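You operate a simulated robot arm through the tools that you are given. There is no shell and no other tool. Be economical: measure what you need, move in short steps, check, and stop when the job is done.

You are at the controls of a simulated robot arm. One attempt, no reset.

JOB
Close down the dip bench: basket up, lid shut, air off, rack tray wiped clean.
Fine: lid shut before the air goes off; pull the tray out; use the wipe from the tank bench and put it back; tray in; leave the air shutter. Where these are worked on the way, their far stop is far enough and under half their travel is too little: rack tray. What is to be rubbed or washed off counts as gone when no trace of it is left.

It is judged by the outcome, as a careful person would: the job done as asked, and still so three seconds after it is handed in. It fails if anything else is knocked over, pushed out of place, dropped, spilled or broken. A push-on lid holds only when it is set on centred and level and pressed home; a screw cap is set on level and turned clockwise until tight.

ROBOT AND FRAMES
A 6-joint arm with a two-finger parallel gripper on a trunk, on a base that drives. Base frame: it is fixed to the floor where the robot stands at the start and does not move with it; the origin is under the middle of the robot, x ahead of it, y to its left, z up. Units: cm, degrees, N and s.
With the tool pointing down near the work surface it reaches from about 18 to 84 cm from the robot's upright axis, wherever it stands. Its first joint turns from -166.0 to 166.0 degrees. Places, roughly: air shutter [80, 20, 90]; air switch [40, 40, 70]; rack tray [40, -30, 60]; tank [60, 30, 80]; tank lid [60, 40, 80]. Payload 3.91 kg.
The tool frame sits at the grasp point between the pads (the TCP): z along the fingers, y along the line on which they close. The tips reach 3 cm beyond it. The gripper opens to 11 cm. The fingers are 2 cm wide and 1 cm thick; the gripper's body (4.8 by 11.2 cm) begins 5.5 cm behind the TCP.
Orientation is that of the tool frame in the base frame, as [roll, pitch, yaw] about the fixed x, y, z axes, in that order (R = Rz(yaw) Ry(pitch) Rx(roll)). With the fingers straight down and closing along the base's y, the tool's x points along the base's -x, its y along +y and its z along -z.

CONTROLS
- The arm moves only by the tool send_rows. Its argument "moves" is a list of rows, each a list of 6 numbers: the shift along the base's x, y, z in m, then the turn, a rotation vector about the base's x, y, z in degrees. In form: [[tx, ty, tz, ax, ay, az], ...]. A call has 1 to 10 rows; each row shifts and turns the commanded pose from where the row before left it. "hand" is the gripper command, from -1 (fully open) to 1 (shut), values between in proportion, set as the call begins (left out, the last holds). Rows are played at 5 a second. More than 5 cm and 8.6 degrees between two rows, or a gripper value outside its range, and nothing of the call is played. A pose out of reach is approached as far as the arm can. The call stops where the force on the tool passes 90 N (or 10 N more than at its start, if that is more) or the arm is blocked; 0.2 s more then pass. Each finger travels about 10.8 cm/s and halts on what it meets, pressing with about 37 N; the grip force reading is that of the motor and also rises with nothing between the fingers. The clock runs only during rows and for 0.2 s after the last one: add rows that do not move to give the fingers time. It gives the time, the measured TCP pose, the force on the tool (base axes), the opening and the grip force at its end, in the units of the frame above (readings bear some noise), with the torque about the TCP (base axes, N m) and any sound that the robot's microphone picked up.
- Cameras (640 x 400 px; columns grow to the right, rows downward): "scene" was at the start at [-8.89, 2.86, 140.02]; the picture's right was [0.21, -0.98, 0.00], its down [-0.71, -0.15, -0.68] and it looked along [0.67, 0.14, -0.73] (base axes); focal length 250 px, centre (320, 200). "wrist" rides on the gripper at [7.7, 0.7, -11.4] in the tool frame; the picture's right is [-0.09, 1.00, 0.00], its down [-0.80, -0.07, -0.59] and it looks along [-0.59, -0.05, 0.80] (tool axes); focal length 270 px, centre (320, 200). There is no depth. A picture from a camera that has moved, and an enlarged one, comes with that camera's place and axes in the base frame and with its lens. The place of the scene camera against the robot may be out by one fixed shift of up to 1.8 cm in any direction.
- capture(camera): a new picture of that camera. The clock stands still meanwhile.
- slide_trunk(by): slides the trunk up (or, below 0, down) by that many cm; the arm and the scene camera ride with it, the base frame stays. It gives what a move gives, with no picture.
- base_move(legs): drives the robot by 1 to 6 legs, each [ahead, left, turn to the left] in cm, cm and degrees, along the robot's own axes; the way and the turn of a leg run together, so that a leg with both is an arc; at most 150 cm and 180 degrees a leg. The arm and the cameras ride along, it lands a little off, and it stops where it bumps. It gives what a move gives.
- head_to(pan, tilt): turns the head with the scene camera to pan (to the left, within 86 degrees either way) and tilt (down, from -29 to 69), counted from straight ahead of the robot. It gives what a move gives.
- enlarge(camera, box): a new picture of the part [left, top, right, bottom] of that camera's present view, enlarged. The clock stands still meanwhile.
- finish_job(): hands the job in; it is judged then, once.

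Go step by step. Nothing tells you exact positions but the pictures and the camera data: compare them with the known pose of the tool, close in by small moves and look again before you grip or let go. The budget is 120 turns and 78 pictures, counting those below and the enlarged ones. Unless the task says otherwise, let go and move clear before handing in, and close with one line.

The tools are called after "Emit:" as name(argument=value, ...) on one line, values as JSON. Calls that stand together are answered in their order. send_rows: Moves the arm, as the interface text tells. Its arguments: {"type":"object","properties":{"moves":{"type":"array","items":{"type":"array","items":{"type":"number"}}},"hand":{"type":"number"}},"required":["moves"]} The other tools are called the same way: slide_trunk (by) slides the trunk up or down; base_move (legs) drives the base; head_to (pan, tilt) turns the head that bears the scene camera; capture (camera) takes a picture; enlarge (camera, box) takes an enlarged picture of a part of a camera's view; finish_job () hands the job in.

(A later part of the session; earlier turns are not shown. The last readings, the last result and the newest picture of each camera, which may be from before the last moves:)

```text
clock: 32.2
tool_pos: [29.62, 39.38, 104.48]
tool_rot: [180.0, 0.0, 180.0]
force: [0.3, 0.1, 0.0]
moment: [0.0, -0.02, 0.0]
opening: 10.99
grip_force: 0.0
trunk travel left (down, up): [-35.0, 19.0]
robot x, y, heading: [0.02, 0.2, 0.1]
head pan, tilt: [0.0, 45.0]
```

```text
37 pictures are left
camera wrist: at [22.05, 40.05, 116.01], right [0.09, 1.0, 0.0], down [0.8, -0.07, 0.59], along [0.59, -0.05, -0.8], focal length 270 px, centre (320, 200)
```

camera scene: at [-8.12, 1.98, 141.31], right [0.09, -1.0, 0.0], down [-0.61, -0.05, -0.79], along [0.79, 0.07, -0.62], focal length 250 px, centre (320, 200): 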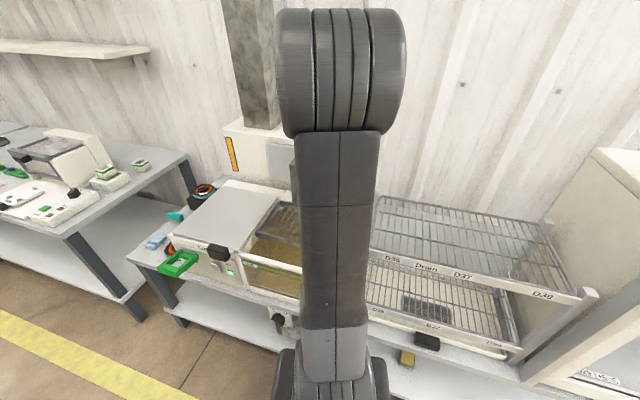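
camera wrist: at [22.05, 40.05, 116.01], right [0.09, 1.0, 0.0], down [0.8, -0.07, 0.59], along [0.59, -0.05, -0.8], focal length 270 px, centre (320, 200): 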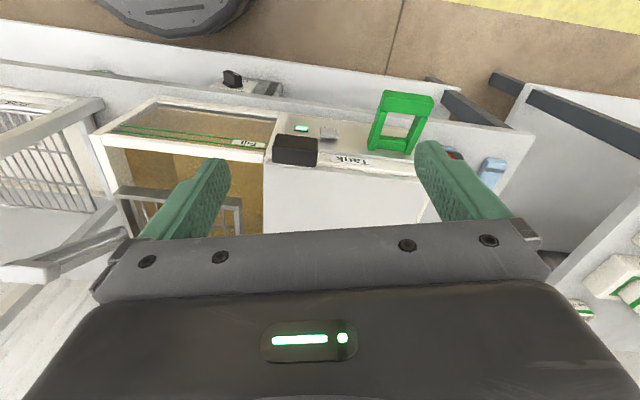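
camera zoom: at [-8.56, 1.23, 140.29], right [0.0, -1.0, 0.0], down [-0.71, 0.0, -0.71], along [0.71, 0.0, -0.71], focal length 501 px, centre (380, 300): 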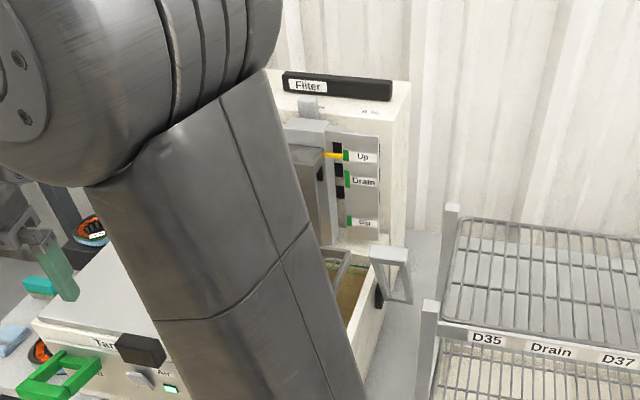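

The pointer stands at "Up". The lid's black grip block is about [37.3, 35.5, 84]; I move over it.

Emit:
send_rows(moves=[[0.025, -0.013, -0.03, 0, 0, 0], [0.025, -0.013, -0.03, 0, 0, 0], [0.027, -0.012, -0.03, 0, 0, 0], [0, 0, -0.035, 0, 0, 0], [0, 0, 0, 0, 0, 0]])

Emit:
capture(camera="wrist")

```text
clock: 33.4
tool_pos: [37.66, 35.5, 91.98]
tool_rot: [179.9, 0.0, -180.0]
force: [-1.0, 0.6, -1.0]
moment: [-0.02, -0.02, 0.01]
opening: 10.99
grip_force: 0.1
trunk travel left (down, up): [-35.0, 19.0]
robot x, y, heading: [-0.22, 0.31, 0.0]
head pan, tilt: [0.0, 45.0]
```

```text
36 pictures are left
camera wrist: at [29.94, 36.14, 103.45], right [0.09, 1.0, 0.0], down [0.8, -0.07, 0.59], along [0.59, -0.05, -0.8], focal length 270 px, centre (320, 200)
```

wrist: 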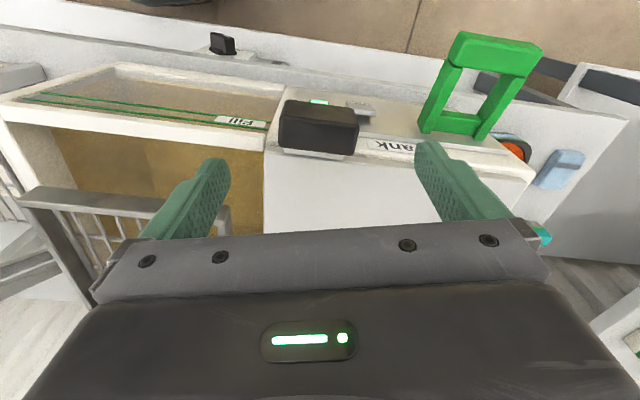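

Emit:
send_rows(moves=[[0.002, 0, -0.04, 0, 0, 0], [0, 0, -0.03, 0, 0, 0], [0, 0, -0.013, 0, 0, 0], [0, 0, 0, 0, 0, 0]])

Emit:
send_rows(hand=1, moves=[[0, 0, 0, 0, 0, 0], [0, 0, 0, 0, 0, 0], [0, 0, 0, 0, 0, 0]])

Emit:
capture(camera="wrist")

```text
clock: 34.4
tool_pos: [37.68, 35.55, 83.89]
tool_rot: [180.0, -0.1, -180.0]
force: [-0.1, -0.3, -0.4]
moment: [-0.01, -0.03, 0.01]
opening: 11.02
grip_force: 0.0
trunk travel left (down, up): [-35.0, 19.0]
robot x, y, heading: [-0.01, -0.05, 0.0]
head pan, tilt: [0.0, 45.0]
```

```text
clock: 35.2
tool_pos: [37.83, 35.54, 83.88]
tool_rot: [-180.0, 0.0, 179.9]
force: [2.0, -3.1, -3.7]
moment: [0.39, -0.12, -0.46]
opening: 6.43
grip_force: 44.8
trunk travel left (down, up): [-35.0, 19.0]
robot x, y, heading: [0.11, -0.09, -0.2]
head pan, tilt: [0.0, 45.0]
```

```text
35 pictures are left
camera wrist: at [30.14, 36.22, 95.34], right [0.09, 1.0, 0.0], down [0.8, -0.07, 0.59], along [0.59, -0.05, -0.8], focal length 270 px, centre (320, 200)
```

wrist: 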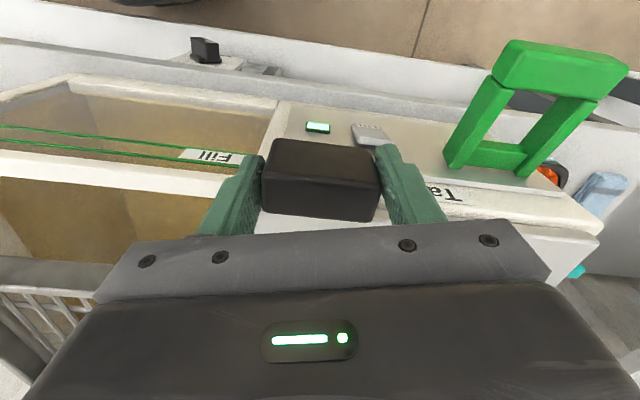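

Gripped well. I test by sliding the lid a little to the right.

Emit:
send_rows(moves=[[0, -0.01, 0, 0, 0, 0], [0, -0.01, 0, 0, 0, 0], [0, -0.01, 0, 0, 0, 0], [0, 0, 0, 0, 0, 0]])

Emit:
capture(camera="wrist")

```text
clock: 36.2
tool_pos: [37.24, 32.54, 83.86]
tool_rot: [-179.9, 0.0, -179.9]
force: [-37.9, 10.9, 0.4]
moment: [1.06, 0.79, -0.31]
opening: 6.39
grip_force: 44.9
trunk travel left (down, up): [-35.0, 19.0]
robot x, y, heading: [-0.28, 0.04, 0.3]
head pan, tilt: [0.0, 45.0]
```

```text
34 pictures are left
camera wrist: at [29.5, 33.33, 95.33], right [0.09, 1.0, 0.0], down [0.8, -0.07, 0.59], along [0.59, -0.05, -0.8], focal length 270 px, centre (320, 200)
```

wrist: 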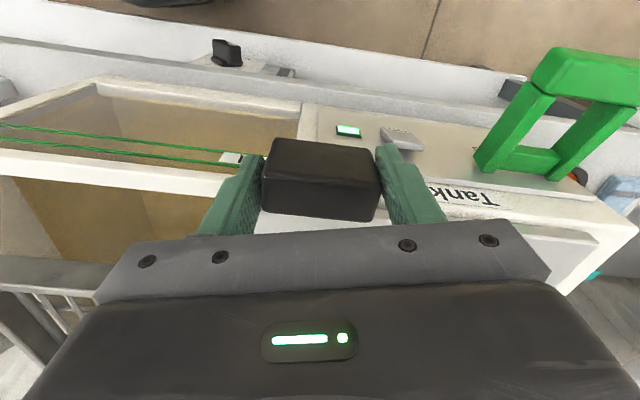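

The lid slides to the right. I continue, easing the x load.

Emit:
send_rows(moves=[[-0.003, -0.02, 0, 0, 0, 0], [0, -0.02, 0, 0, 0, 0], [0, -0.02, 0, 0, 0, 0], [0, -0.02, 0, 0, 0, 0], [0, -0.02, 0, 0, 0, 0]])

```text
clock: 37.4
tool_pos: [36.55, 22.41, 83.84]
tool_rot: [-179.9, -0.2, 179.8]
force: [-53.5, 9.9, 6.7]
moment: [1.11, 0.84, -1.65]
opening: 6.16
grip_force: 45.2
trunk travel left (down, up): [-35.0, 19.0]
robot x, y, heading: [0.09, -0.23, -0.0]
head pan, tilt: [0.0, 45.0]
```

Emit:
send_rows(moves=[[-0.009, -0.005, 0, 0, 0, 0], [-0.002, -0.02, 0, 0, 0, 0], [-0.002, -0.02, 0, 0, 0, 0], [-0.002, -0.02, 0, 0, 0, 0]])

```text
clock: 38.4
tool_pos: [35.18, 16.01, 83.88]
tool_rot: [-179.8, -0.3, 179.8]
force: [-58.4, 10.1, -10.9]
moment: [1.67, 0.39, -1.75]
opening: 6.17
grip_force: 45.4
trunk travel left (down, up): [-35.0, 19.0]
robot x, y, heading: [-0.23, -0.29, -0.1]
head pan, tilt: [0.0, 45.0]
```

Emit:
send_rows(moves=[[-0.011, -0.002, 0, 0, 0, 0], [-0.0028, -0.02, 0, 0, 0, 0], [-0.0028, -0.02, 0, 0, 0, 0]])

Emit:
capture(camera="wrist")

```text
clock: 39.2
tool_pos: [34.23, 11.71, 83.8]
tool_rot: [180.0, -0.1, 179.8]
force: [-26.0, 3.6, -16.5]
moment: [1.31, 0.02, -2.75]
opening: 6.16
grip_force: 45.5
trunk travel left (down, up): [-35.0, 19.0]
robot x, y, heading: [0.04, -0.11, 0.2]
head pan, tilt: [0.0, 45.0]
```

```text
33 pictures are left
camera wrist: at [26.58, 12.42, 95.25], right [0.09, 1.0, 0.0], down [0.8, -0.07, 0.59], along [0.59, -0.05, -0.8], focal length 270 px, centre (320, 200)
```

wrist: 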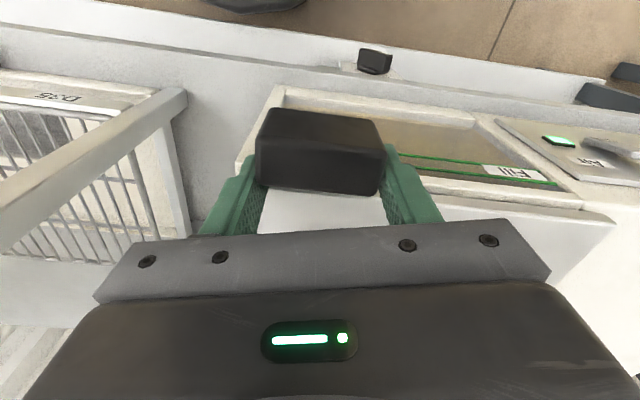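

Emit:
send_rows(moves=[[-0.006, -0.01, 0, 0, 0, 0], [-0.0022, -0.015, 0, 0, 0, 0], [0, 0, 0, 0, 0, 0]])

```text
clock: 39.9
tool_pos: [34.03, 11.03, 83.89]
tool_rot: [179.0, 0.8, 179.8]
force: [-4.6, 37.7, -15.9]
moment: [1.22, 1.69, -1.95]
opening: 6.21
grip_force: 44.6
trunk travel left (down, up): [-35.0, 19.0]
robot x, y, heading: [-0.24, 0.12, 0.1]
head pan, tilt: [0.0, 45.0]
stopped in row 3: the force on the tool passed its limit at 99 N (the readings are from after the stop); the commanded pose is now the measured one
```

The lid hit its end stop. I release, raise and check.

Emit:
send_rows(hand=-1, moves=[[0, 0, 0, 0, 0, 0], [0, 0, 0, 0, 0, 0], [0, 0, 0.03, 0, 0, 0], [0, 0, 0.04, 0, 0, 0], [-0.02, 0.04, 0.02, 0, 0, 0], [-0.01, 0.04, 0.02, 0, 0, 0], [0, 0.05, 0, 0, 0, 0], [0, 0.05, 0, 0, 0, 0], [0, 0.05, 0, 0, 0, 0], [0, 0.03, 0, 0, 0, 0]])

Emit:
capture(camera="wrist")

Emit:
enlarge(camera="scene", box=[180, 50, 400, 250])

```text
clock: 42.0
tool_pos: [31.0, 36.21, 94.81]
tool_rot: [179.1, 0.7, 179.9]
force: [0.4, -0.3, 0.0]
moment: [-0.01, -0.02, 0.01]
opening: 11.0
grip_force: 0.0
trunk travel left (down, up): [-35.0, 19.0]
robot x, y, heading: [0.39, 0.48, -0.1]
head pan, tilt: [0.0, 45.0]
```

```text
32 pictures are left
camera wrist: at [23.16, 36.78, 106.19], right [0.09, 1.0, 0.02], down [0.79, -0.08, 0.6], along [0.6, -0.04, -0.8], focal length 270 px, centre (320, 200)
```

wrist: 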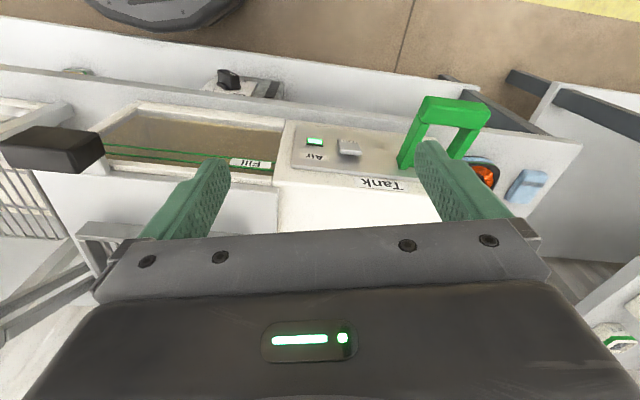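

```text
2.00 times, centred on (290, 150) of scene
camera zoom: at [-8.53, 1.37, 140.29], right [0.0, -1.0, 0.0], down [-0.71, 0.0, -0.71], along [0.71, 0.0, -0.71], focal length 501 px, centre (380, 300)
```

zoom: 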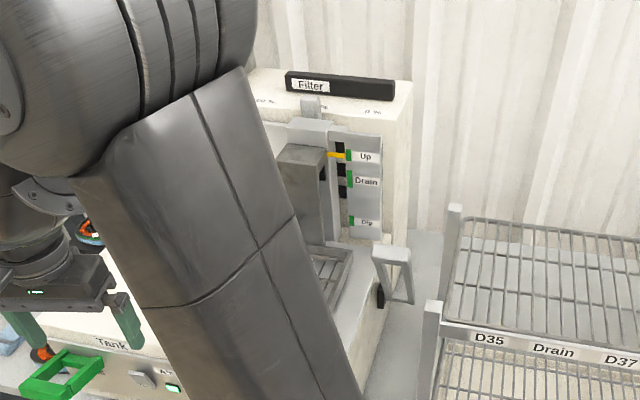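

The lid is shut and the basket still up. Air switch is at about [40.4, 39.8, 71.6]; I close the fingers, pitch the tool forward and approach its upper half.

Emit:
send_rows(hand=1, moves=[[0, 0.003, 0, 1, -7.5, 0], [0, 0.003, 0, 0, -7.5, 0], [0, 0.003, 0, 0, -7.5, 0], [0, 0.003, 0, 0, -7.5, 0], [0, 0.003, 0, 0, -7.5, 0], [0, 0.003, 0, 0, -7.5, 0], [0, 0.003, 0, 0, -7.5, 0], [0, 0.003, 0, 0, -7.5, 0], [0, 0.003, 0, 0, -7.5, 0], [0, 0.003, 0, 0, -7.5, 0]])

Emit:
send_rows(moves=[[0, 0, -0.045, 0, 0, 0], [0, 0, -0.045, 0, 0, 0], [0, 0, -0.045, 0, 0, 0], [0, 0, -0.045, 0, 0, 0], [0, 0.005, -0.032, 0, 0, 0], [0, 0, 0, 0, 0, 0]])

Emit:
capture(camera="wrist")

```text
clock: 44.2
tool_pos: [30.92, 39.6, 94.88]
tool_rot: [177.7, 75.9, 179.5]
force: [-1.0, -0.1, -0.5]
moment: [0.01, 0.0, 0.01]
opening: 0.0
grip_force: 37.2
trunk travel left (down, up): [-35.0, 19.0]
robot x, y, heading: [0.34, 0.2, 0.3]
head pan, tilt: [0.0, 45.0]
```

```text
clock: 45.6
tool_pos: [31.55, 43.11, 76.22]
tool_rot: [179.1, 75.6, -179.3]
force: [1.0, 0.3, -0.5]
moment: [0.02, 0.04, 0.0]
opening: 0.0
grip_force: 36.3
out of reach, approached as far as the arm can: row 4, 5
trunk travel left (down, up): [-35.0, 19.0]
robot x, y, heading: [0.13, 0.0, 0.2]
head pan, tilt: [0.0, 45.0]
```

```text
30 pictures are left
camera wrist: at [18.61, 43.55, 71.5], right [-0.01, 1.0, 0.09], down [-0.38, -0.09, 0.92], along [0.93, -0.03, 0.38], focal length 270 px, centre (320, 200)
```

wrist: 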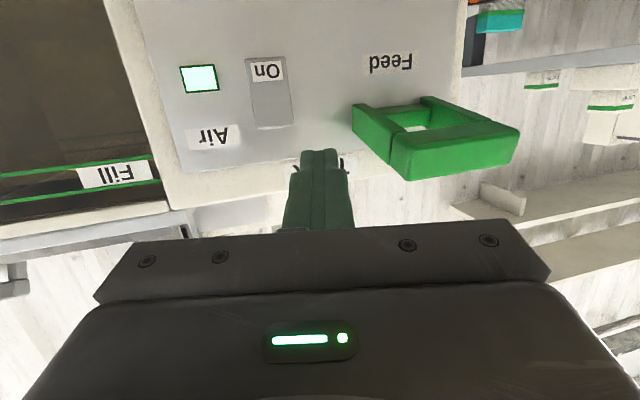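

The arm is at its reach limit this low; I raise the tool, lower the trunk, and then return to the switch's upper half.

Emit:
send_rows(moves=[[-0.01, -0.02, 0.04, 0, 0, 0], [0, -0.015, 0.04, 0, 0, 0], [0, 0, 0.04, 0, 0, 0]])

Emit:
slide_trunk(by=-14)

```text
clock: 46.5
tool_pos: [30.55, 39.72, 88.31]
tool_rot: [177.8, 75.8, 179.8]
force: [-0.2, -0.3, 0.5]
moment: [-0.02, -0.01, -0.05]
opening: 0.01
grip_force: 36.9
trunk travel left (down, up): [-35.0, 19.0]
robot x, y, heading: [-0.1, 0.13, 0.4]
head pan, tilt: [0.0, 45.0]
```

```text
clock: 48.1
tool_pos: [30.65, 39.72, 74.18]
tool_rot: [177.7, 75.8, 179.6]
force: [-0.4, 0.8, 0.6]
moment: [0.0, 0.0, 0.02]
opening: 0.02
grip_force: 36.4
trunk travel left (down, up): [-21.0, 33.0]
robot x, y, heading: [0.05, 0.29, 0.1]
head pan, tilt: [0.0, 45.0]
```

Emit:
capture(camera="wrist")

```text
29 pictures are left
camera wrist: at [17.6, 40.1, 69.63], right [-0.01, 1.0, 0.1], down [-0.38, -0.09, 0.92], along [0.93, -0.03, 0.38], focal length 270 px, centre (320, 200)
```

wrist: 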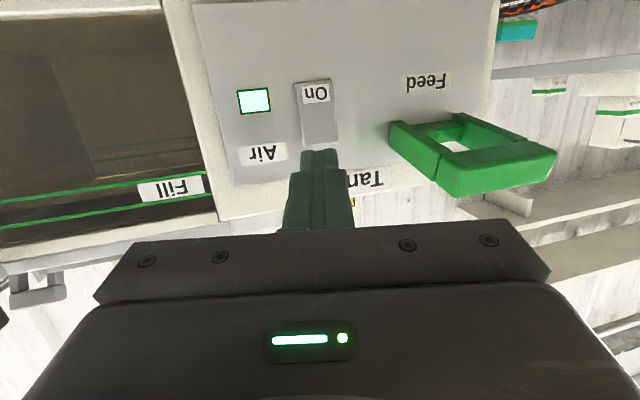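

The switch spans z≈69.4–73.4 at y≈39.9. I lower slightly, and press its upper half.

Emit:
send_rows(moves=[[0.02, -0.003, -0.017, 0, 0, 0], [0.025, 0, 0, 0, 0, 0], [0.007, 0, 0, 0, 0, 0], [0.004, 0, 0, 0, 0, 0], [0.004, 0, 0, 0, 0, 0]])

Emit:
capture(camera="wrist")

```text
clock: 49.3
tool_pos: [36.4, 39.53, 72.68]
tool_rot: [177.7, 75.8, 179.6]
force: [-0.4, -0.4, 0.3]
moment: [0.0, 0.0, -0.03]
opening: 0.04
grip_force: 36.7
trunk travel left (down, up): [-21.0, 33.0]
robot x, y, heading: [0.09, 0.03, -0.0]
head pan, tilt: [0.0, 45.0]
```

```text
28 pictures are left
camera wrist: at [23.58, 39.82, 67.95], right [-0.01, 1.0, 0.1], down [-0.38, -0.09, 0.92], along [0.93, -0.03, 0.38], focal length 270 px, centre (320, 200)
```

wrist: 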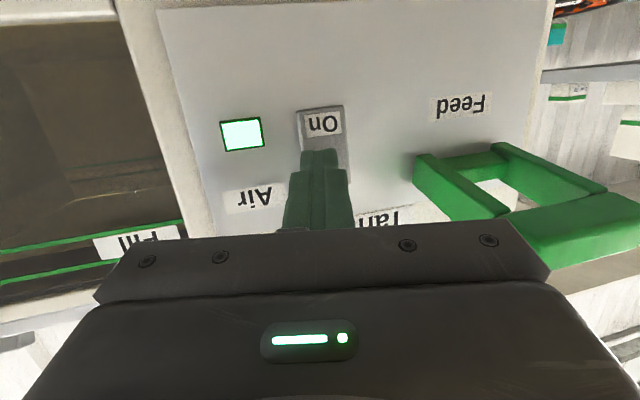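

Emit:
send_rows(moves=[[0.004, 0, 0, 0, 0, 0], [0.004, 0, 0, 0, 0, 0], [0.004, 0, 0, 0, 0, 0]])

```text
clock: 50.1
tool_pos: [36.96, 39.58, 72.53]
tool_rot: [178.5, 75.8, -179.2]
force: [-73.6, -14.2, -6.0]
moment: [0.06, 0.09, -1.06]
opening: 0.0
grip_force: 37.1
trunk travel left (down, up): [-21.0, 33.0]
robot x, y, heading: [0.08, 0.32, 0.5]
head pan, tilt: [0.0, 45.0]
```

Emit:
send_rows(moves=[[-0.02, 0, 0, 0, 0, 0], [-0.03, 0, 0, 0, 0, 0], [-0.02, 0, 0, 0, 0, 0]])

Emit:
capture(camera="wrist")

```text
clock: 50.9
tool_pos: [30.88, 39.48, 72.42]
tool_rot: [177.4, 75.8, 179.3]
force: [0.1, -0.4, -0.3]
moment: [0.02, -0.02, -0.04]
opening: 0.01
grip_force: 37.5
trunk travel left (down, up): [-21.0, 33.0]
robot x, y, heading: [0.19, 0.03, 0.2]
head pan, tilt: [0.0, 45.0]
```

```text
27 pictures are left
camera wrist: at [17.94, 39.96, 67.76], right [-0.01, 1.0, 0.1], down [-0.38, -0.09, 0.92], along [0.93, -0.03, 0.38], focal length 270 px, centre (320, 200)
```

wrist: 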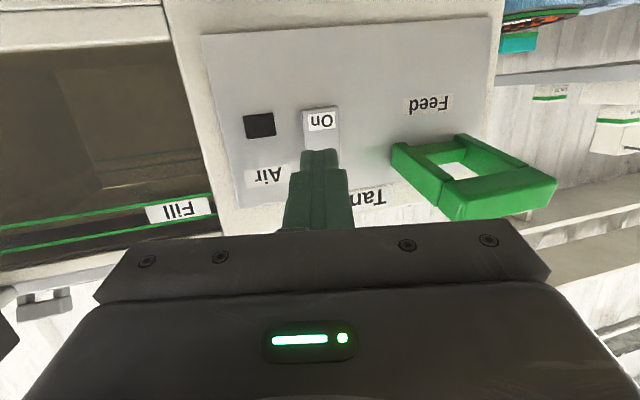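

Air is off (lamp dark). Next I retract the arm and drive back-left so both the rack tray and the wipe come within reach from one spot.

Emit:
send_rows(hand=-1, moves=[[-0.02, 0, 0.03, 0, 0, 0], [0, 0, 0.045, 0, 7.5, 0], [0, -0.02, 0.045, 0, 7.5, 0], [0, -0.03, 0.04, 0, 7.5, 0], [0, -0.03, 0.03, 0, 7.5, 0], [0, -0.03, 0.0, 0, 7.5, 0], [0, -0.03, 0.0, 0, 7.5, 0]])

Emit:
base_move(legs=[[-8, 0, 0], [0, 28, 0]])

Emit:
head_to(pan=-50, tilt=45)

Emit:
capture(camera="scene")

```text
clock: 52.5
tool_pos: [28.99, 25.27, 91.64]
tool_rot: [178.0, 30.8, 179.9]
force: [-0.8, 0.0, -0.1]
moment: [-0.01, -0.03, -0.01]
opening: 10.99
grip_force: 0.1
trunk travel left (down, up): [-21.0, 33.0]
robot x, y, heading: [-0.4, -0.33, 0.5]
head pan, tilt: [0.0, 45.0]
```

```text
clock: 55.1
tool_pos: [21.18, 52.02, 91.64]
tool_rot: [178.0, 30.8, 179.6]
force: [0.1, -0.2, 0.3]
moment: [0.02, 0.02, 0.0]
opening: 11.0
grip_force: 0.1
trunk travel left (down, up): [-21.0, 33.0]
robot x, y, heading: [-7.69, 26.82, -0.0]
head pan, tilt: [0.0, 45.0]
```

```text
clock: 56.3
tool_pos: [21.07, 52.12, 91.57]
tool_rot: [178.0, 30.8, 179.5]
force: [-0.1, -0.2, 1.0]
moment: [-0.01, -0.01, 0.02]
opening: 10.99
grip_force: 0.1
trunk travel left (down, up): [-21.0, 33.0]
robot x, y, heading: [-8.06, 27.27, 0.2]
head pan, tilt: [-50.0, 45.0]
```

```text
26 pictures are left
camera scene: at [-19.41, 22.08, 126.29], right [-0.77, -0.64, 0.0], down [-0.46, 0.54, -0.71], along [0.46, -0.54, -0.71], focal length 250 px, centre (320, 200)
```

scene: 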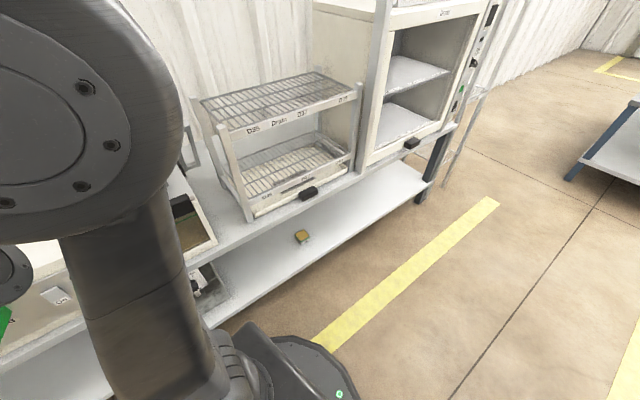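

The tray handle triangulates to about [28.7, -28, 60]. I swing the arm across in front of the rack to it.

Emit:
send_rows(moves=[[0, -0.05, 0, 0, 0, -0.8], [0, -0.05, 0, 0, 0, -0.8], [0, -0.05, 0, 0, 0, -0.8], [0, -0.05, 0, 0, 0, -0.8], [0, -0.05, 0, 0, 0, -0.8], [0, -0.05, 0, 0, 0, -0.8], [0, -0.05, 0, 0, 0, -0.8], [0, -0.05, 0, 0, 0, -0.8], [0, -0.05, 0, 0, 0, -0.8], [0, -0.05, 0, 0, 0, -0.8]])

Emit:
send_rows(moves=[[0, -0.05, 0, 0, 0, 0], [0, -0.05, 0, 0, 0, 0], [0, -0.05, 0, 0, 0, 0], [0, -0.05, 0, 0, 0, 0], [0, -0.045, -0.02, 0, 0, 0], [0, -0.045, -0.02, 0, 0, 0], [0, 0, -0.05, 0, 0, 0], [0, 0, -0.05, 0, 0, 0], [0, 0, -0.05, 0, 0, 0]])

Emit:
capture(camera="wrist")

```text
clock: 57.7
tool_pos: [20.69, 32.79, 91.83]
tool_rot: [177.8, 31.0, -161.9]
force: [-0.1, 0.3, -0.2]
moment: [0.01, -0.02, 0.01]
opening: 11.01
grip_force: 0.0
trunk travel left (down, up): [-21.0, 33.0]
robot x, y, heading: [-7.81, 26.77, 0.2]
head pan, tilt: [-50.0, 45.0]
stopped in row 6: the arm was blocked; the commanded pose is now the measured one
```

```text
clock: 58.1
tool_pos: [18.67, 36.1, 91.95]
tool_rot: [177.6, 30.9, -141.0]
force: [-0.1, 0.0, -0.4]
moment: [-0.03, 0.0, -0.03]
opening: 11.0
grip_force: 0.0
trunk travel left (down, up): [-21.0, 33.0]
robot x, y, heading: [-7.43, 26.82, 0.1]
head pan, tilt: [-50.0, 45.0]
stopped in row 2: the arm was blocked; the commanded pose is now the measured one
```

```text
25 pictures are left
camera wrist: at [8.89, 28.37, 97.76], right [-0.58, 0.81, 0.08], down [0.36, 0.17, 0.92], along [0.73, 0.57, -0.38], focal length 270 px, centre (320, 200)
```

wrist: 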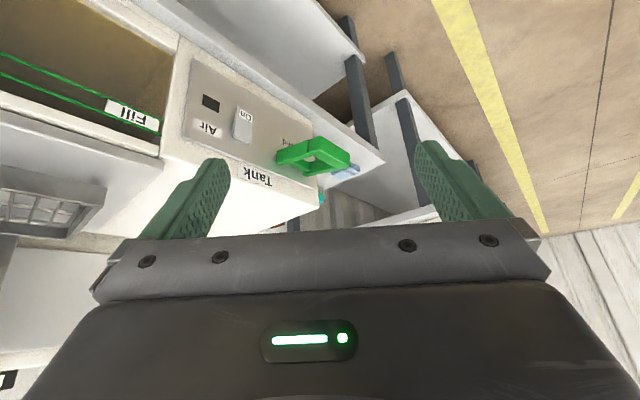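

The arm got too close to its own axis. I untilt the tool, go further out and then sweep across.

Emit:
send_rows(moves=[[0.02, 0.01, 0, -4.85, 6.0, 0], [0.025, 0.01, 0.005, -4.85, 6.0, 0], [0.025, 0.01, 0.005, -4.85, 6.0, 0], [0.01, 0, 0.01, -4.85, 6.0, 0], [0, 0, 0.01, 0, 0, -8], [0, 0, 0, 0, 0, -8], [0, 0, 0, 0, 0, -8], [0, 0, 0, 0, 0, -8], [0, 0, 0, 0, 0, -8], [0, 0, 0, 0, 0, -6.8]])

```text
clock: 60.3
tool_pos: [26.74, 38.95, 94.94]
tool_rot: [177.7, 0.3, 171.6]
force: [-0.6, 0.9, 0.9]
moment: [0.01, 0.06, 0.01]
opening: 10.98
grip_force: 0.0
trunk travel left (down, up): [-21.0, 33.0]
robot x, y, heading: [-7.88, 27.28, -0.2]
head pan, tilt: [-50.0, 45.0]
```

Emit:
send_rows(moves=[[0, -0.05, 0, 0, 0, 0], [0, -0.05, 0, 0, 0, 0], [0, -0.05, 0, 0, 0, 0], [0, -0.05, 0, 0, 0, 0], [0, -0.05, 0, 0, 0, 0], [0, -0.05, 0, 0, 0, 0], [-0.02, -0.045, 0, 0, 0, 0], [-0.02, -0.045, 0, 0, 0, 0], [-0.02, -0.045, 0, 0, 0, 0], [-0.02, -0.045, 0, 0, 0, 0]])

Emit:
send_rows(moves=[[0, -0.05, 0, 0, 0, 0], [0, -0.05, 0, 0, 0, 0], [0, -0.05, 0, 0, 0, 0], [0, -0.04, 0, 0, -7.5, 0], [0, 0, -0.04, 0, -7.5, 0], [0.01, 0, -0.04, 0, -7.5, 0], [0.01, 0, -0.04, 0, 0, 0], [0.01, 0, -0.04, 0, 0, 0], [0, 0, -0.04, 0, 0, 0]])

Emit:
capture(camera="wrist")

```text
clock: 62.5
tool_pos: [18.55, -9.13, 95.22]
tool_rot: [177.8, 0.1, 171.8]
force: [0.3, 0.3, 0.0]
moment: [-0.02, 0.0, 0.0]
opening: 11.0
grip_force: 0.1
trunk travel left (down, up): [-21.0, 33.0]
robot x, y, heading: [-7.8, 27.19, 0.0]
head pan, tilt: [-50.0, 45.0]
```

```text
clock: 64.5
tool_pos: [21.92, -27.77, 74.85]
tool_rot: [174.5, 22.5, 171.1]
force: [-0.7, 0.0, 0.1]
moment: [0.0, 0.03, -0.02]
opening: 10.98
grip_force: 0.1
trunk travel left (down, up): [-21.0, 33.0]
robot x, y, heading: [-8.14, 27.05, 0.1]
head pan, tilt: [-50.0, 45.0]
```

```text
24 pictures are left
camera wrist: at [10.6, -26.46, 82.5], right [0.2, 0.97, 0.12], down [0.49, -0.21, 0.85], along [0.85, -0.11, -0.52], focal length 270 px, centre (320, 200)
```

wrist: 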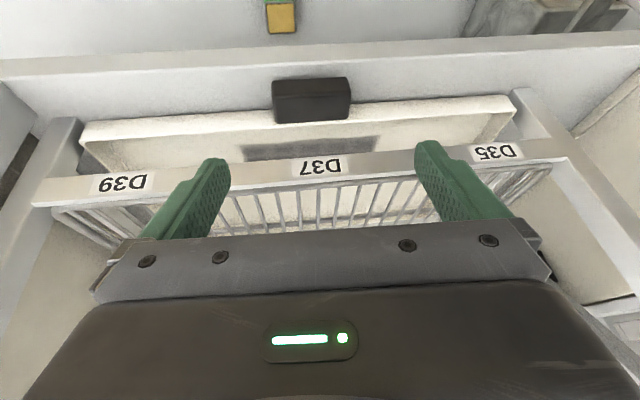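

The handle is seen clearly, at about [28.7, -28.1, 59.5]. I descend around it.

Emit:
send_rows(moves=[[0.02, 0, -0.035, 0, 0, 0], [0.02, 0, -0.035, 0, 0, 0], [0.015, -0.003, -0.035, 0, 0, 0], [0, 0, 0, 0, 0, 0]])

Emit:
capture(camera="wrist")

```text
clock: 65.5
tool_pos: [26.58, -28.7, 65.96]
tool_rot: [175.9, 23.3, 171.3]
force: [-21.9, 25.6, 45.1]
moment: [-1.96, 0.35, -1.13]
opening: 9.8
grip_force: 0.1
trunk travel left (down, up): [-21.0, 33.0]
robot x, y, heading: [-8.04, 27.18, -0.3]
head pan, tilt: [-50.0, 45.0]
stopped in row 4: the force on the tool passed its limit at 92 N (the readings are from after the stop); the commanded pose is now the measured one
```

```text
23 pictures are left
camera wrist: at [15.2, -27.08, 73.48], right [0.2, 0.97, 0.1], down [0.48, -0.19, 0.86], along [0.85, -0.12, -0.51], focal length 270 px, centre (320, 200)
```

wrist: 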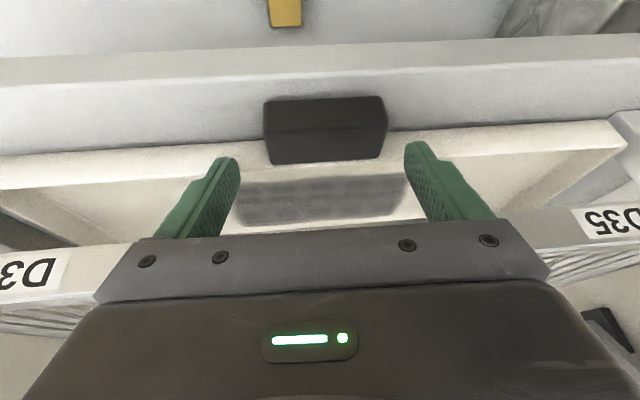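

Fingertips touched the tray's rim: the handle is nearer, about [26.7, -28, 61.8]. I lift, shift back and go down in front of the rim.

Emit:
send_rows(hand=-1, moves=[[0, 0, 0.025, 0, 0, 0], [-0.018, 0.005, 0, 0, 0, 0], [0, 0, -0.02, 0, 0, 0], [0, 0, -0.015, 0, 0, 0], [0, 0, -0.01, 0, 0, 0]])

Emit:
capture(camera="wrist")

```text
clock: 66.7
tool_pos: [25.09, -28.48, 63.44]
tool_rot: [175.6, 23.0, 171.3]
force: [-1.0, 1.2, 9.5]
moment: [-0.6, 0.11, -0.12]
opening: 10.93
grip_force: 0.1
trunk travel left (down, up): [-21.0, 33.0]
robot x, y, heading: [-8.01, 27.19, -0.1]
head pan, tilt: [-50.0, 45.0]
```

```text
22 pictures are left
camera wrist: at [13.74, -26.84, 71.08], right [0.2, 0.97, 0.1], down [0.48, -0.19, 0.85], along [0.85, -0.12, -0.51], focal length 270 px, centre (320, 200)
```

wrist: 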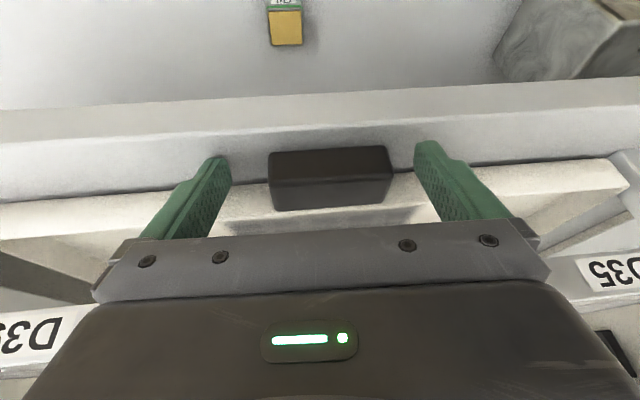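

Emit:
send_rows(moves=[[0, 0, 0.004, 0, 0, 0]])

Emit:
send_rows(hand=1, moves=[[0, 0, 0, 0, 0, 0], [0, 0, 0, 0, 0, 0], [0, 0, 0, 0, 0, 0]])

Emit:
send_rows(moves=[[-0.01, 0.0014, 0, 0, 0, 0], [-0.01, 0.0014, 0, 0, 0, 0], [-0.01, 0.0014, 0, 0, 0, 0]])

```text
clock: 67.1
tool_pos: [25.19, -28.52, 63.69]
tool_rot: [175.3, 22.8, 171.0]
force: [-0.6, 0.0, 0.2]
moment: [-0.01, -0.01, 0.01]
opening: 11.0
grip_force: 0.0
trunk travel left (down, up): [-21.0, 33.0]
robot x, y, heading: [-8.16, 27.03, -0.1]
head pan, tilt: [-50.0, 45.0]
```

```text
clock: 67.9
tool_pos: [25.23, -28.07, 63.72]
tool_rot: [175.0, 22.8, 171.1]
force: [-1.2, 42.1, -2.6]
moment: [0.06, 0.05, -0.11]
opening: 7.26
grip_force: 44.9
trunk travel left (down, up): [-21.0, 33.0]
robot x, y, heading: [-7.91, 27.27, -0.1]
head pan, tilt: [-50.0, 45.0]
```

```text
clock: 68.7
tool_pos: [22.57, -27.29, 63.68]
tool_rot: [174.9, 22.9, 171.4]
force: [18.1, 56.8, 1.6]
moment: [-0.27, -0.84, -0.01]
opening: 7.26
grip_force: 45.6
trunk travel left (down, up): [-21.0, 33.0]
robot x, y, heading: [-8.13, 27.13, -0.1]
head pan, tilt: [-50.0, 45.0]
```

The tray slides out. I keep pulling along its direction, easing the side load.

Emit:
send_rows(moves=[[-0.02, 0.01, 0, 0, 0, 0], [-0.02, 0.003, 0, 0, 0, 0], [-0.02, 0.003, 0, 0, 0, 0]])

Emit:
send_rows(moves=[[-0.02, 0.003, 0, 0, 0, 0], [-0.02, 0.003, 0, 0, 0, 0], [-0.02, 0.003, 0, 0, 0, 0]])

```text
clock: 69.5
tool_pos: [16.34, -25.97, 63.69]
tool_rot: [175.2, 22.9, 171.4]
force: [13.3, 52.2, 23.9]
moment: [0.76, -0.47, -0.21]
opening: 7.27
grip_force: 44.7
trunk travel left (down, up): [-21.0, 33.0]
robot x, y, heading: [-8.16, 27.63, -0.4]
head pan, tilt: [-50.0, 45.0]
```

```text
clock: 70.3
tool_pos: [10.41, -24.56, 63.6]
tool_rot: [174.3, 22.7, 171.1]
force: [17.7, 69.3, 12.6]
moment: [0.43, -1.38, 0.09]
opening: 7.27
grip_force: 44.7
trunk travel left (down, up): [-21.0, 33.0]
robot x, y, heading: [-8.12, 27.39, -0.1]
head pan, tilt: [-50.0, 45.0]
```

Emit:
send_rows(moves=[[-0.01, 0.01, 0, 0, 0, 0], [-0.02, 0.0045, 0, 0, 0, 0], [-0.02, 0.0045, 0, 0, 0, 0]])

Emit:
capture(camera="scene")

```text
clock: 71.1
tool_pos: [5.54, -23.51, 63.71]
tool_rot: [175.4, 23.0, 171.2]
force: [32.4, 28.6, 13.7]
moment: [0.49, -0.34, -1.06]
opening: 7.23
grip_force: 45.0
trunk travel left (down, up): [-21.0, 33.0]
robot x, y, heading: [-7.98, 27.42, -0.2]
head pan, tilt: [-50.0, 45.0]
```

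```text
21 pictures are left
camera scene: at [-19.29, 22.41, 126.32], right [-0.77, -0.64, 0.0], down [-0.45, 0.54, -0.71], along [0.45, -0.54, -0.71], focal length 250 px, centre (320, 200)
```

scene: 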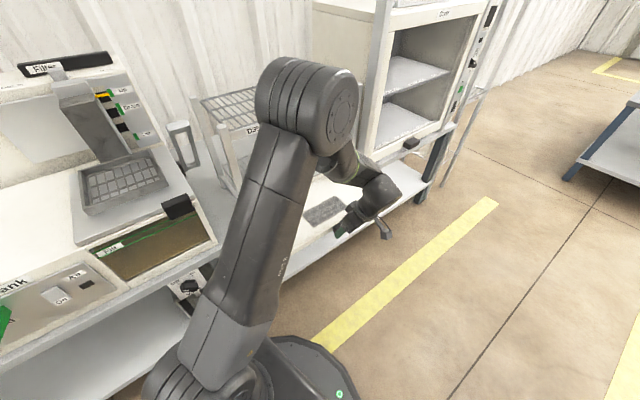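

Emit:
send_rows(moves=[[-0.01, 0.002, 0, 0, 0, 0], [-0.01, 0.002, 0, 0, 0, 0], [-0.01, 0.002, 0, 0, 0, 0]])

```text
clock: 71.9
tool_pos: [1.92, -23.11, 63.41]
tool_rot: [175.4, 22.7, 171.0]
force: [-0.8, -0.7, 0.4]
moment: [0.01, 0.0, 0.0]
opening: 0.0
grip_force: 37.4
trunk travel left (down, up): [-21.0, 33.0]
robot x, y, heading: [-8.03, 27.18, -0.4]
head pan, tilt: [-50.0, 45.0]
```

The fingers slipped off at what must be the stop. I open, rise and look at the tray.

Emit:
send_rows(hand=-1, moves=[[-0.01, 0, 0.04, 0, 0, 0], [0, 0, 0.045, 0, 0, 0], [0, 0, 0.045, 0, 0, 0], [0, 0, 0.045, 0, 7.5, 0], [0, 0, 0.04, 0, 7.5, 0], [0, 0, 0, 0, 7.5, 0]])

Emit:
capture(camera="wrist")

```text
clock: 73.3
tool_pos: [1.28, -23.19, 84.99]
tool_rot: [178.9, 0.7, 171.8]
force: [0.2, -0.4, 0.5]
moment: [-0.03, -0.02, -0.04]
opening: 11.01
grip_force: 0.1
trunk travel left (down, up): [-21.0, 33.0]
robot x, y, heading: [-8.09, 27.3, -0.4]
head pan, tilt: [-50.0, 45.0]
```

```text
20 pictures are left
camera wrist: at [-6.42, -21.58, 96.33], right [0.23, 0.97, 0.02], down [0.78, -0.2, 0.6], along [0.59, -0.12, -0.8], focal length 270 px, centre (320, 200)
```

wrist: 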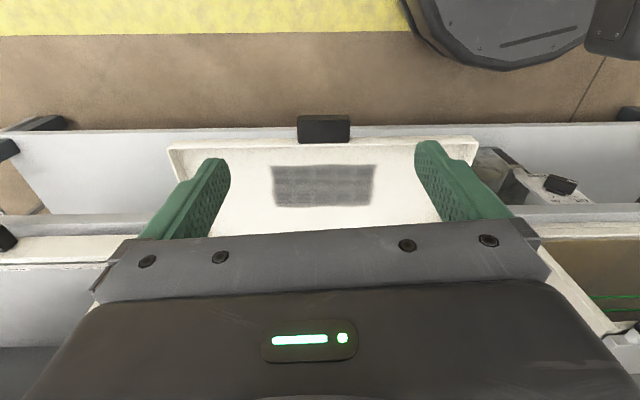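

The tray is fully out; the stain is about 15 × 7 cm centred near [17.4, -26]. Now I drive a little left and go for the blue wipe at about [57.5, 77, 62].

Emit:
base_move(legs=[[0, 14, 0]])

Emit:
send_rows(moves=[[0.03, 0.03, 0.02, 0, 0, 0], [0.03, 0.03, 0.02, 0, 0, 0], [0.03, 0.03, 0.02, 0, 0, 0], [0.03, 0.035, 0.02, 0, 0, 0], [0.03, 0.035, 0, 0, 0, 0], [0.02, 0.045, 0, 0, 0, 0], [0.02, 0.045, 0, 0, 0, 0], [0.02, 0.045, 0, 0, 0, 0], [0.01, 0.045, 0, 0, 0, 0], [0.01, 0.045, 0, 0, 0, 0]])

Emit:
send_rows(moves=[[0.01, 0.045, 0, 0, 0, 0], [0.01, 0.045, 0, 0, 0, 0], [0.02, 0.04, 0, 0, 0, 0], [0.03, 0.04, 0, 0, 0, 0], [0.03, 0.04, 0, 0, 0, 0], [0.03, 0.04, 0, 0, 0, 0], [0.03, 0.04, 0, 0, 0, 0], [0.03, 0.035, 0, 0, 0, 0], [0.03, 0.035, -0.02, 0, 0, 0], [0.02, 0.035, -0.03, 0, 0, 0]])

```text
clock: 74.7
tool_pos: [1.11, -9.24, 84.99]
tool_rot: [178.8, 0.7, 171.6]
force: [-0.1, 0.1, 0.4]
moment: [0.0, -0.01, 0.02]
opening: 11.01
grip_force: 0.1
trunk travel left (down, up): [-21.0, 33.0]
robot x, y, heading: [-8.04, 40.99, -0.2]
head pan, tilt: [-50.0, 45.0]
```

```text
refused: row 4 steps farther than a row can; nothing moved
```

```text
refused: row 9 steps farther than a row can; nothing moved
```

Emit:
send_rows(moves=[[0.03, 0.03, 0.02, 0, 0, 0], [0.03, 0.03, 0.02, 0, 0, 0], [0.03, 0.03, 0.02, 0, 0, 0], [0.03, 0.035, 0.01, 0, 0, 0], [0.03, 0.035, 0.01, 0, 0, 0], [0.02, 0.045, 0, 0, 0, 0], [0.02, 0.045, 0, 0, 0, 0], [0.02, 0.045, 0, 0, 0, 0], [0.01, 0.045, 0, 0, 0, 0], [0.01, 0.045, 0, 0, 0, 0]])

Emit:
send_rows(moves=[[0.01, 0.045, 0, 0, 0, 0], [0.01, 0.045, 0, 0, 0, 0], [0.02, 0.04, 0, 0, 0, 0], [0.03, 0.038, 0, 0, 0, 0], [0.03, 0.038, 0, 0, 0, 0], [0.03, 0.038, 0, 0, 0, 0], [0.03, 0.038, 0, 0, 0, 0], [0.03, 0.035, 0, 0, 0, 0], [0.02, 0.03, -0.02, 0, 0, 0], [0.01, 0.03, -0.03, 0, 0, 0]])

Emit:
capture(camera="wrist")

```text
clock: 76.9
tool_pos: [23.94, 29.59, 92.96]
tool_rot: [178.8, 0.3, 171.6]
force: [0.5, -0.4, -0.2]
moment: [0.02, 0.01, 0.01]
opening: 10.99
grip_force: 0.1
trunk travel left (down, up): [-21.0, 33.0]
robot x, y, heading: [-8.4, 40.58, -0.4]
head pan, tilt: [-50.0, 45.0]
```

```text
clock: 79.1
tool_pos: [46.19, 66.82, 87.71]
tool_rot: [178.8, 0.8, 171.6]
force: [0.0, -0.6, -0.1]
moment: [-0.01, 0.01, -0.01]
opening: 10.97
grip_force: 0.0
trunk travel left (down, up): [-21.0, 33.0]
robot x, y, heading: [-7.9, 41.06, -0.3]
head pan, tilt: [-50.0, 45.0]
```

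```text
19 pictures are left
camera wrist: at [38.58, 68.43, 99.16], right [0.23, 0.97, 0.02], down [0.77, -0.2, 0.6], along [0.59, -0.12, -0.8], focal length 270 px, centre (320, 200)
```

wrist: 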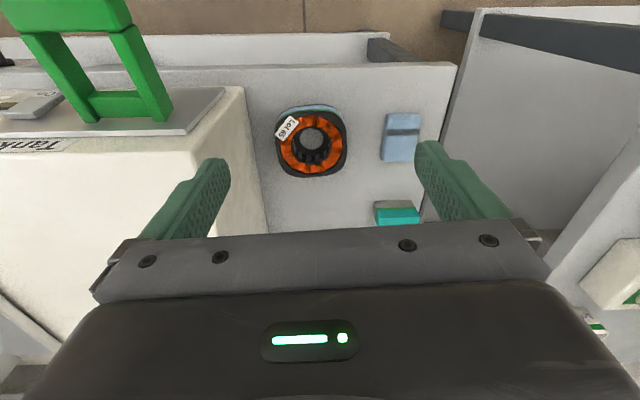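

The wipe is at about [57.9, 77.2], 8 × 5 cm, bench near z 60.5. I go over it and descend.

Emit:
send_rows(moves=[[0.03, 0.026, 0, 0, 0, 0], [0.03, 0.026, 0, 0, 0, 0], [0.03, 0.026, 0, 0, 0, 0], [0.027, 0.026, 0, 0, 0, 0], [0, 0, -0.045, 0, 0, 0], [0, 0, -0.045, 0, 0, 0], [0, 0, -0.045, 0, 0, 0], [0, 0, 0, 0, 0, 0]])

Emit:
capture(camera="wrist")

```text
clock: 80.9
tool_pos: [57.75, 77.06, 74.48]
tool_rot: [178.8, 0.7, 171.7]
force: [0.3, 0.5, -0.2]
moment: [0.03, 0.01, 0.01]
opening: 10.99
grip_force: 0.0
trunk travel left (down, up): [-21.0, 33.0]
robot x, y, heading: [-7.61, 41.11, -0.3]
head pan, tilt: [-50.0, 45.0]
```

```text
18 pictures are left
camera wrist: at [50.1, 78.69, 85.79], right [0.23, 0.97, 0.02], down [0.77, -0.2, 0.6], along [0.59, -0.12, -0.8], focal length 270 px, centre (320, 200)
```

wrist: 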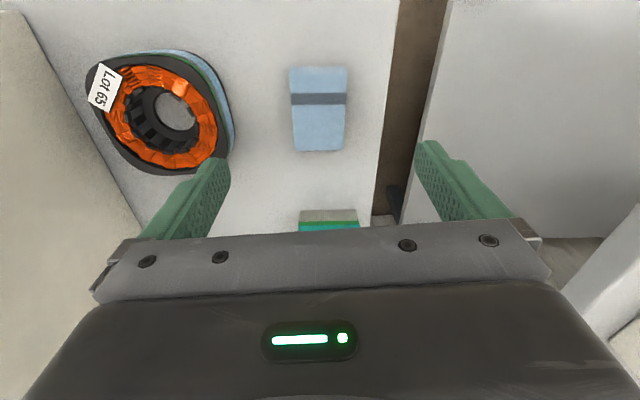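

Well aligned. I lower to just above the bench and grip the wipe.

Emit:
send_rows(moves=[[0.001, 0.003, -0.04, 0, 0, 0], [0, 0, -0.04, 0, 0, 0], [0, 0, -0.021, 0, 0, 0], [0, 0, 0, 0, 0, 0]])

Emit:
send_rows(hand=1, moves=[[0, 0, 0, 0, 0, 0], [0, 0, 0, 0, 0, 0], [0, 0, 0, 0, 0, 0], [0, 0, 0, 0, 0, 0]])

```text
clock: 81.9
tool_pos: [57.86, 77.67, 64.17]
tool_rot: [178.8, 0.7, 171.8]
force: [-0.2, 0.8, -0.2]
moment: [-0.02, -0.02, 0.04]
opening: 11.01
grip_force: 0.0
trunk travel left (down, up): [-21.0, 33.0]
robot x, y, heading: [-8.08, 41.0, -0.7]
head pan, tilt: [-50.0, 45.0]
```

```text
clock: 82.9
tool_pos: [57.78, 77.63, 64.16]
tool_rot: [178.8, 0.6, 171.7]
force: [-1.0, -0.1, -0.3]
moment: [-0.01, 0.0, 0.01]
opening: 4.96
grip_force: 37.2
trunk travel left (down, up): [-21.0, 33.0]
robot x, y, heading: [-7.97, 41.42, -0.3]
head pan, tilt: [-50.0, 45.0]
```

Gripped at 5 cm. I lift it and carry it back along the same route to the tray.

Emit:
send_rows(moves=[[0, 0, 0.03, 0, 0, 0], [0, 0, 0.04, 0, 0, 0], [0, 0, 0.045, 0, 0, 0], [0, 0, 0.045, 0, 0, 0], [0, 0, 0.045, 0, 0, 0], [0, 0, 0.045, 0, 0, 0], [0, 0, 0.04, 0, 0, 0], [-0.03, -0.026, 0, 0, 0, 0], [-0.03, -0.026, 0, 0, 0, 0], [-0.03, -0.026, 0, 0, 0, 0]])

Emit:
send_rows(moves=[[-0.03, -0.036, 0, 0, 0, 0], [-0.03, -0.036, 0, 0, 0, 0], [-0.03, -0.036, 0, 0, 0, 0], [-0.03, -0.036, 0, 0, 0, 0], [-0.03, -0.036, 0, 0, 0, 0], [-0.025, -0.04, 0, 0, 0, 0], [-0.025, -0.04, 0, 0, 0, 0], [-0.01, -0.045, 0, 0, 0, 0], [-0.01, -0.045, 0, 0, 0, 0], [-0.01, -0.045, 0, 0, 0, 0]])

Emit:
send_rows(moves=[[-0.01, -0.048, 0, 0, 0, 0], [0, -0.05, 0, 0, 0, 0], [0, -0.05, 0, 0, 0, 0], [0, -0.05, 0, 0, 0, 0], [0, -0.05, 0, 0, 0, 0], [-0.01, -0.048, 0, 0, 0, 0], [-0.01, -0.048, 0, 0, 0, 0], [0, -0.048, 0, 0, 0, 0], [0, -0.048, 0, 0, 0, 0]])

Emit:
capture(camera="wrist")

```text
clock: 85.1
tool_pos: [48.8, 69.6, 93.35]
tool_rot: [178.8, 0.6, 171.6]
force: [0.6, 1.0, -0.7]
moment: [0.04, 0.05, 0.0]
opening: 4.89
grip_force: 37.4
trunk travel left (down, up): [-21.0, 33.0]
robot x, y, heading: [-8.22, 41.15, -0.2]
head pan, tilt: [-50.0, 45.0]
```

```text
clock: 87.3
tool_pos: [25.65, 30.17, 93.38]
tool_rot: [178.8, 0.6, 171.6]
force: [-0.1, 1.2, -0.2]
moment: [0.0, 0.06, 0.02]
opening: 4.88
grip_force: 36.7
trunk travel left (down, up): [-21.0, 33.0]
robot x, y, heading: [-8.11, 41.29, -0.5]
head pan, tilt: [-50.0, 45.0]
```

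```text
clock: 89.3
tool_pos: [22.96, -13.98, 93.31]
tool_rot: [178.9, 0.6, 171.7]
force: [-0.6, 0.8, 0.3]
moment: [-0.02, 0.01, 0.02]
opening: 4.86
grip_force: 36.5
trunk travel left (down, up): [-21.0, 33.0]
robot x, y, heading: [-8.06, 41.04, -0.5]
head pan, tilt: [-50.0, 45.0]
```

```text
17 pictures are left
camera wrist: at [15.28, -12.37, 104.65], right [0.23, 0.97, 0.02], down [0.77, -0.2, 0.6], along [0.59, -0.12, -0.8], focal length 270 px, centre (320, 200)
```

wrist: 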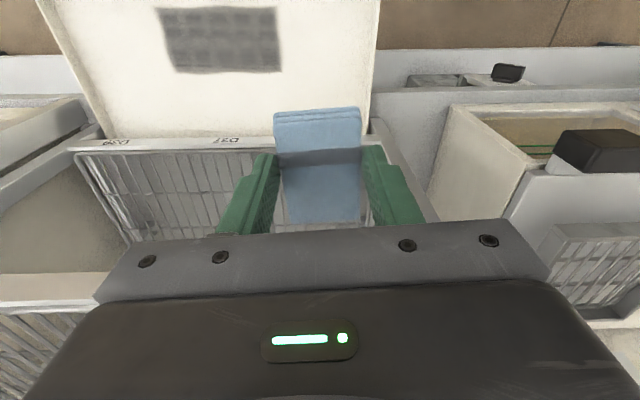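

Stain confirmed near [17.3, -26]. I move the cloth over the left end of the stain and lower until light contact.

Emit:
send_rows(moves=[[-0.02, -0.015, -0.03, 0, 0, -4], [-0.018, -0.015, -0.04, 0, 0, 0], [0, 0, -0.045, 0, 0, 0], [0, 0, -0.045, 0, 0, 0], [0, 0, -0.045, 0, 0, 0], [0, 0, -0.045, 0, 0, 0], [0, 0, -0.02, 0, 0, 0], [0, 0, 0, 0, 0, 0]])

Emit:
send_rows(moves=[[0, 0, -0.003, 0, 0, 0], [0, 0, -0.003, 0, 0, 0], [0, 0, -0.002, 0, 0, 0]])

```text
clock: 91.1
tool_pos: [19.3, -16.75, 66.29]
tool_rot: [178.8, 0.7, 167.7]
force: [0.0, 0.0, -0.8]
moment: [0.02, -0.03, -0.01]
opening: 4.85
grip_force: 37.6
trunk travel left (down, up): [-21.0, 33.0]
robot x, y, heading: [-7.91, 40.72, -0.4]
head pan, tilt: [-50.0, 45.0]
```

```text
clock: 91.9
tool_pos: [19.13, -16.67, 65.54]
tool_rot: [178.7, 0.6, 167.7]
force: [-0.8, -0.7, -1.1]
moment: [0.03, -0.02, -0.01]
opening: 4.86
grip_force: 37.0
trunk travel left (down, up): [-21.0, 33.0]
robot x, y, heading: [-8.24, 41.11, -0.2]
head pan, tilt: [-50.0, 45.0]
```

Emit:
send_rows(moves=[[0, 0, -0.003, 0, 0, 0], [0, 0, -0.003, 0, 0, 0], [0, 0, 0, 0, 0, 0]])

Emit:
send_rows(moves=[[0, 0, -0.003, 0, 0, 0], [0, 0, 0, 0, 0, 0]])

```text
clock: 92.7
tool_pos: [19.14, -16.7, 65.08]
tool_rot: [178.9, 0.8, 167.8]
force: [0.1, 0.4, 6.3]
moment: [-0.18, -0.06, 0.01]
opening: 4.86
grip_force: 36.8
trunk travel left (down, up): [-21.0, 33.0]
robot x, y, heading: [-8.2, 40.99, -0.6]
head pan, tilt: [-50.0, 45.0]
```

```text
clock: 93.3
tool_pos: [19.17, -16.81, 65.09]
tool_rot: [179.0, 0.8, 167.7]
force: [1.1, 0.8, 26.4]
moment: [0.0, 0.05, 0.0]
opening: 4.89
grip_force: 37.2
trunk travel left (down, up): [-21.0, 33.0]
robot x, y, heading: [-8.0, 40.91, -0.5]
head pan, tilt: [-50.0, 45.0]
```

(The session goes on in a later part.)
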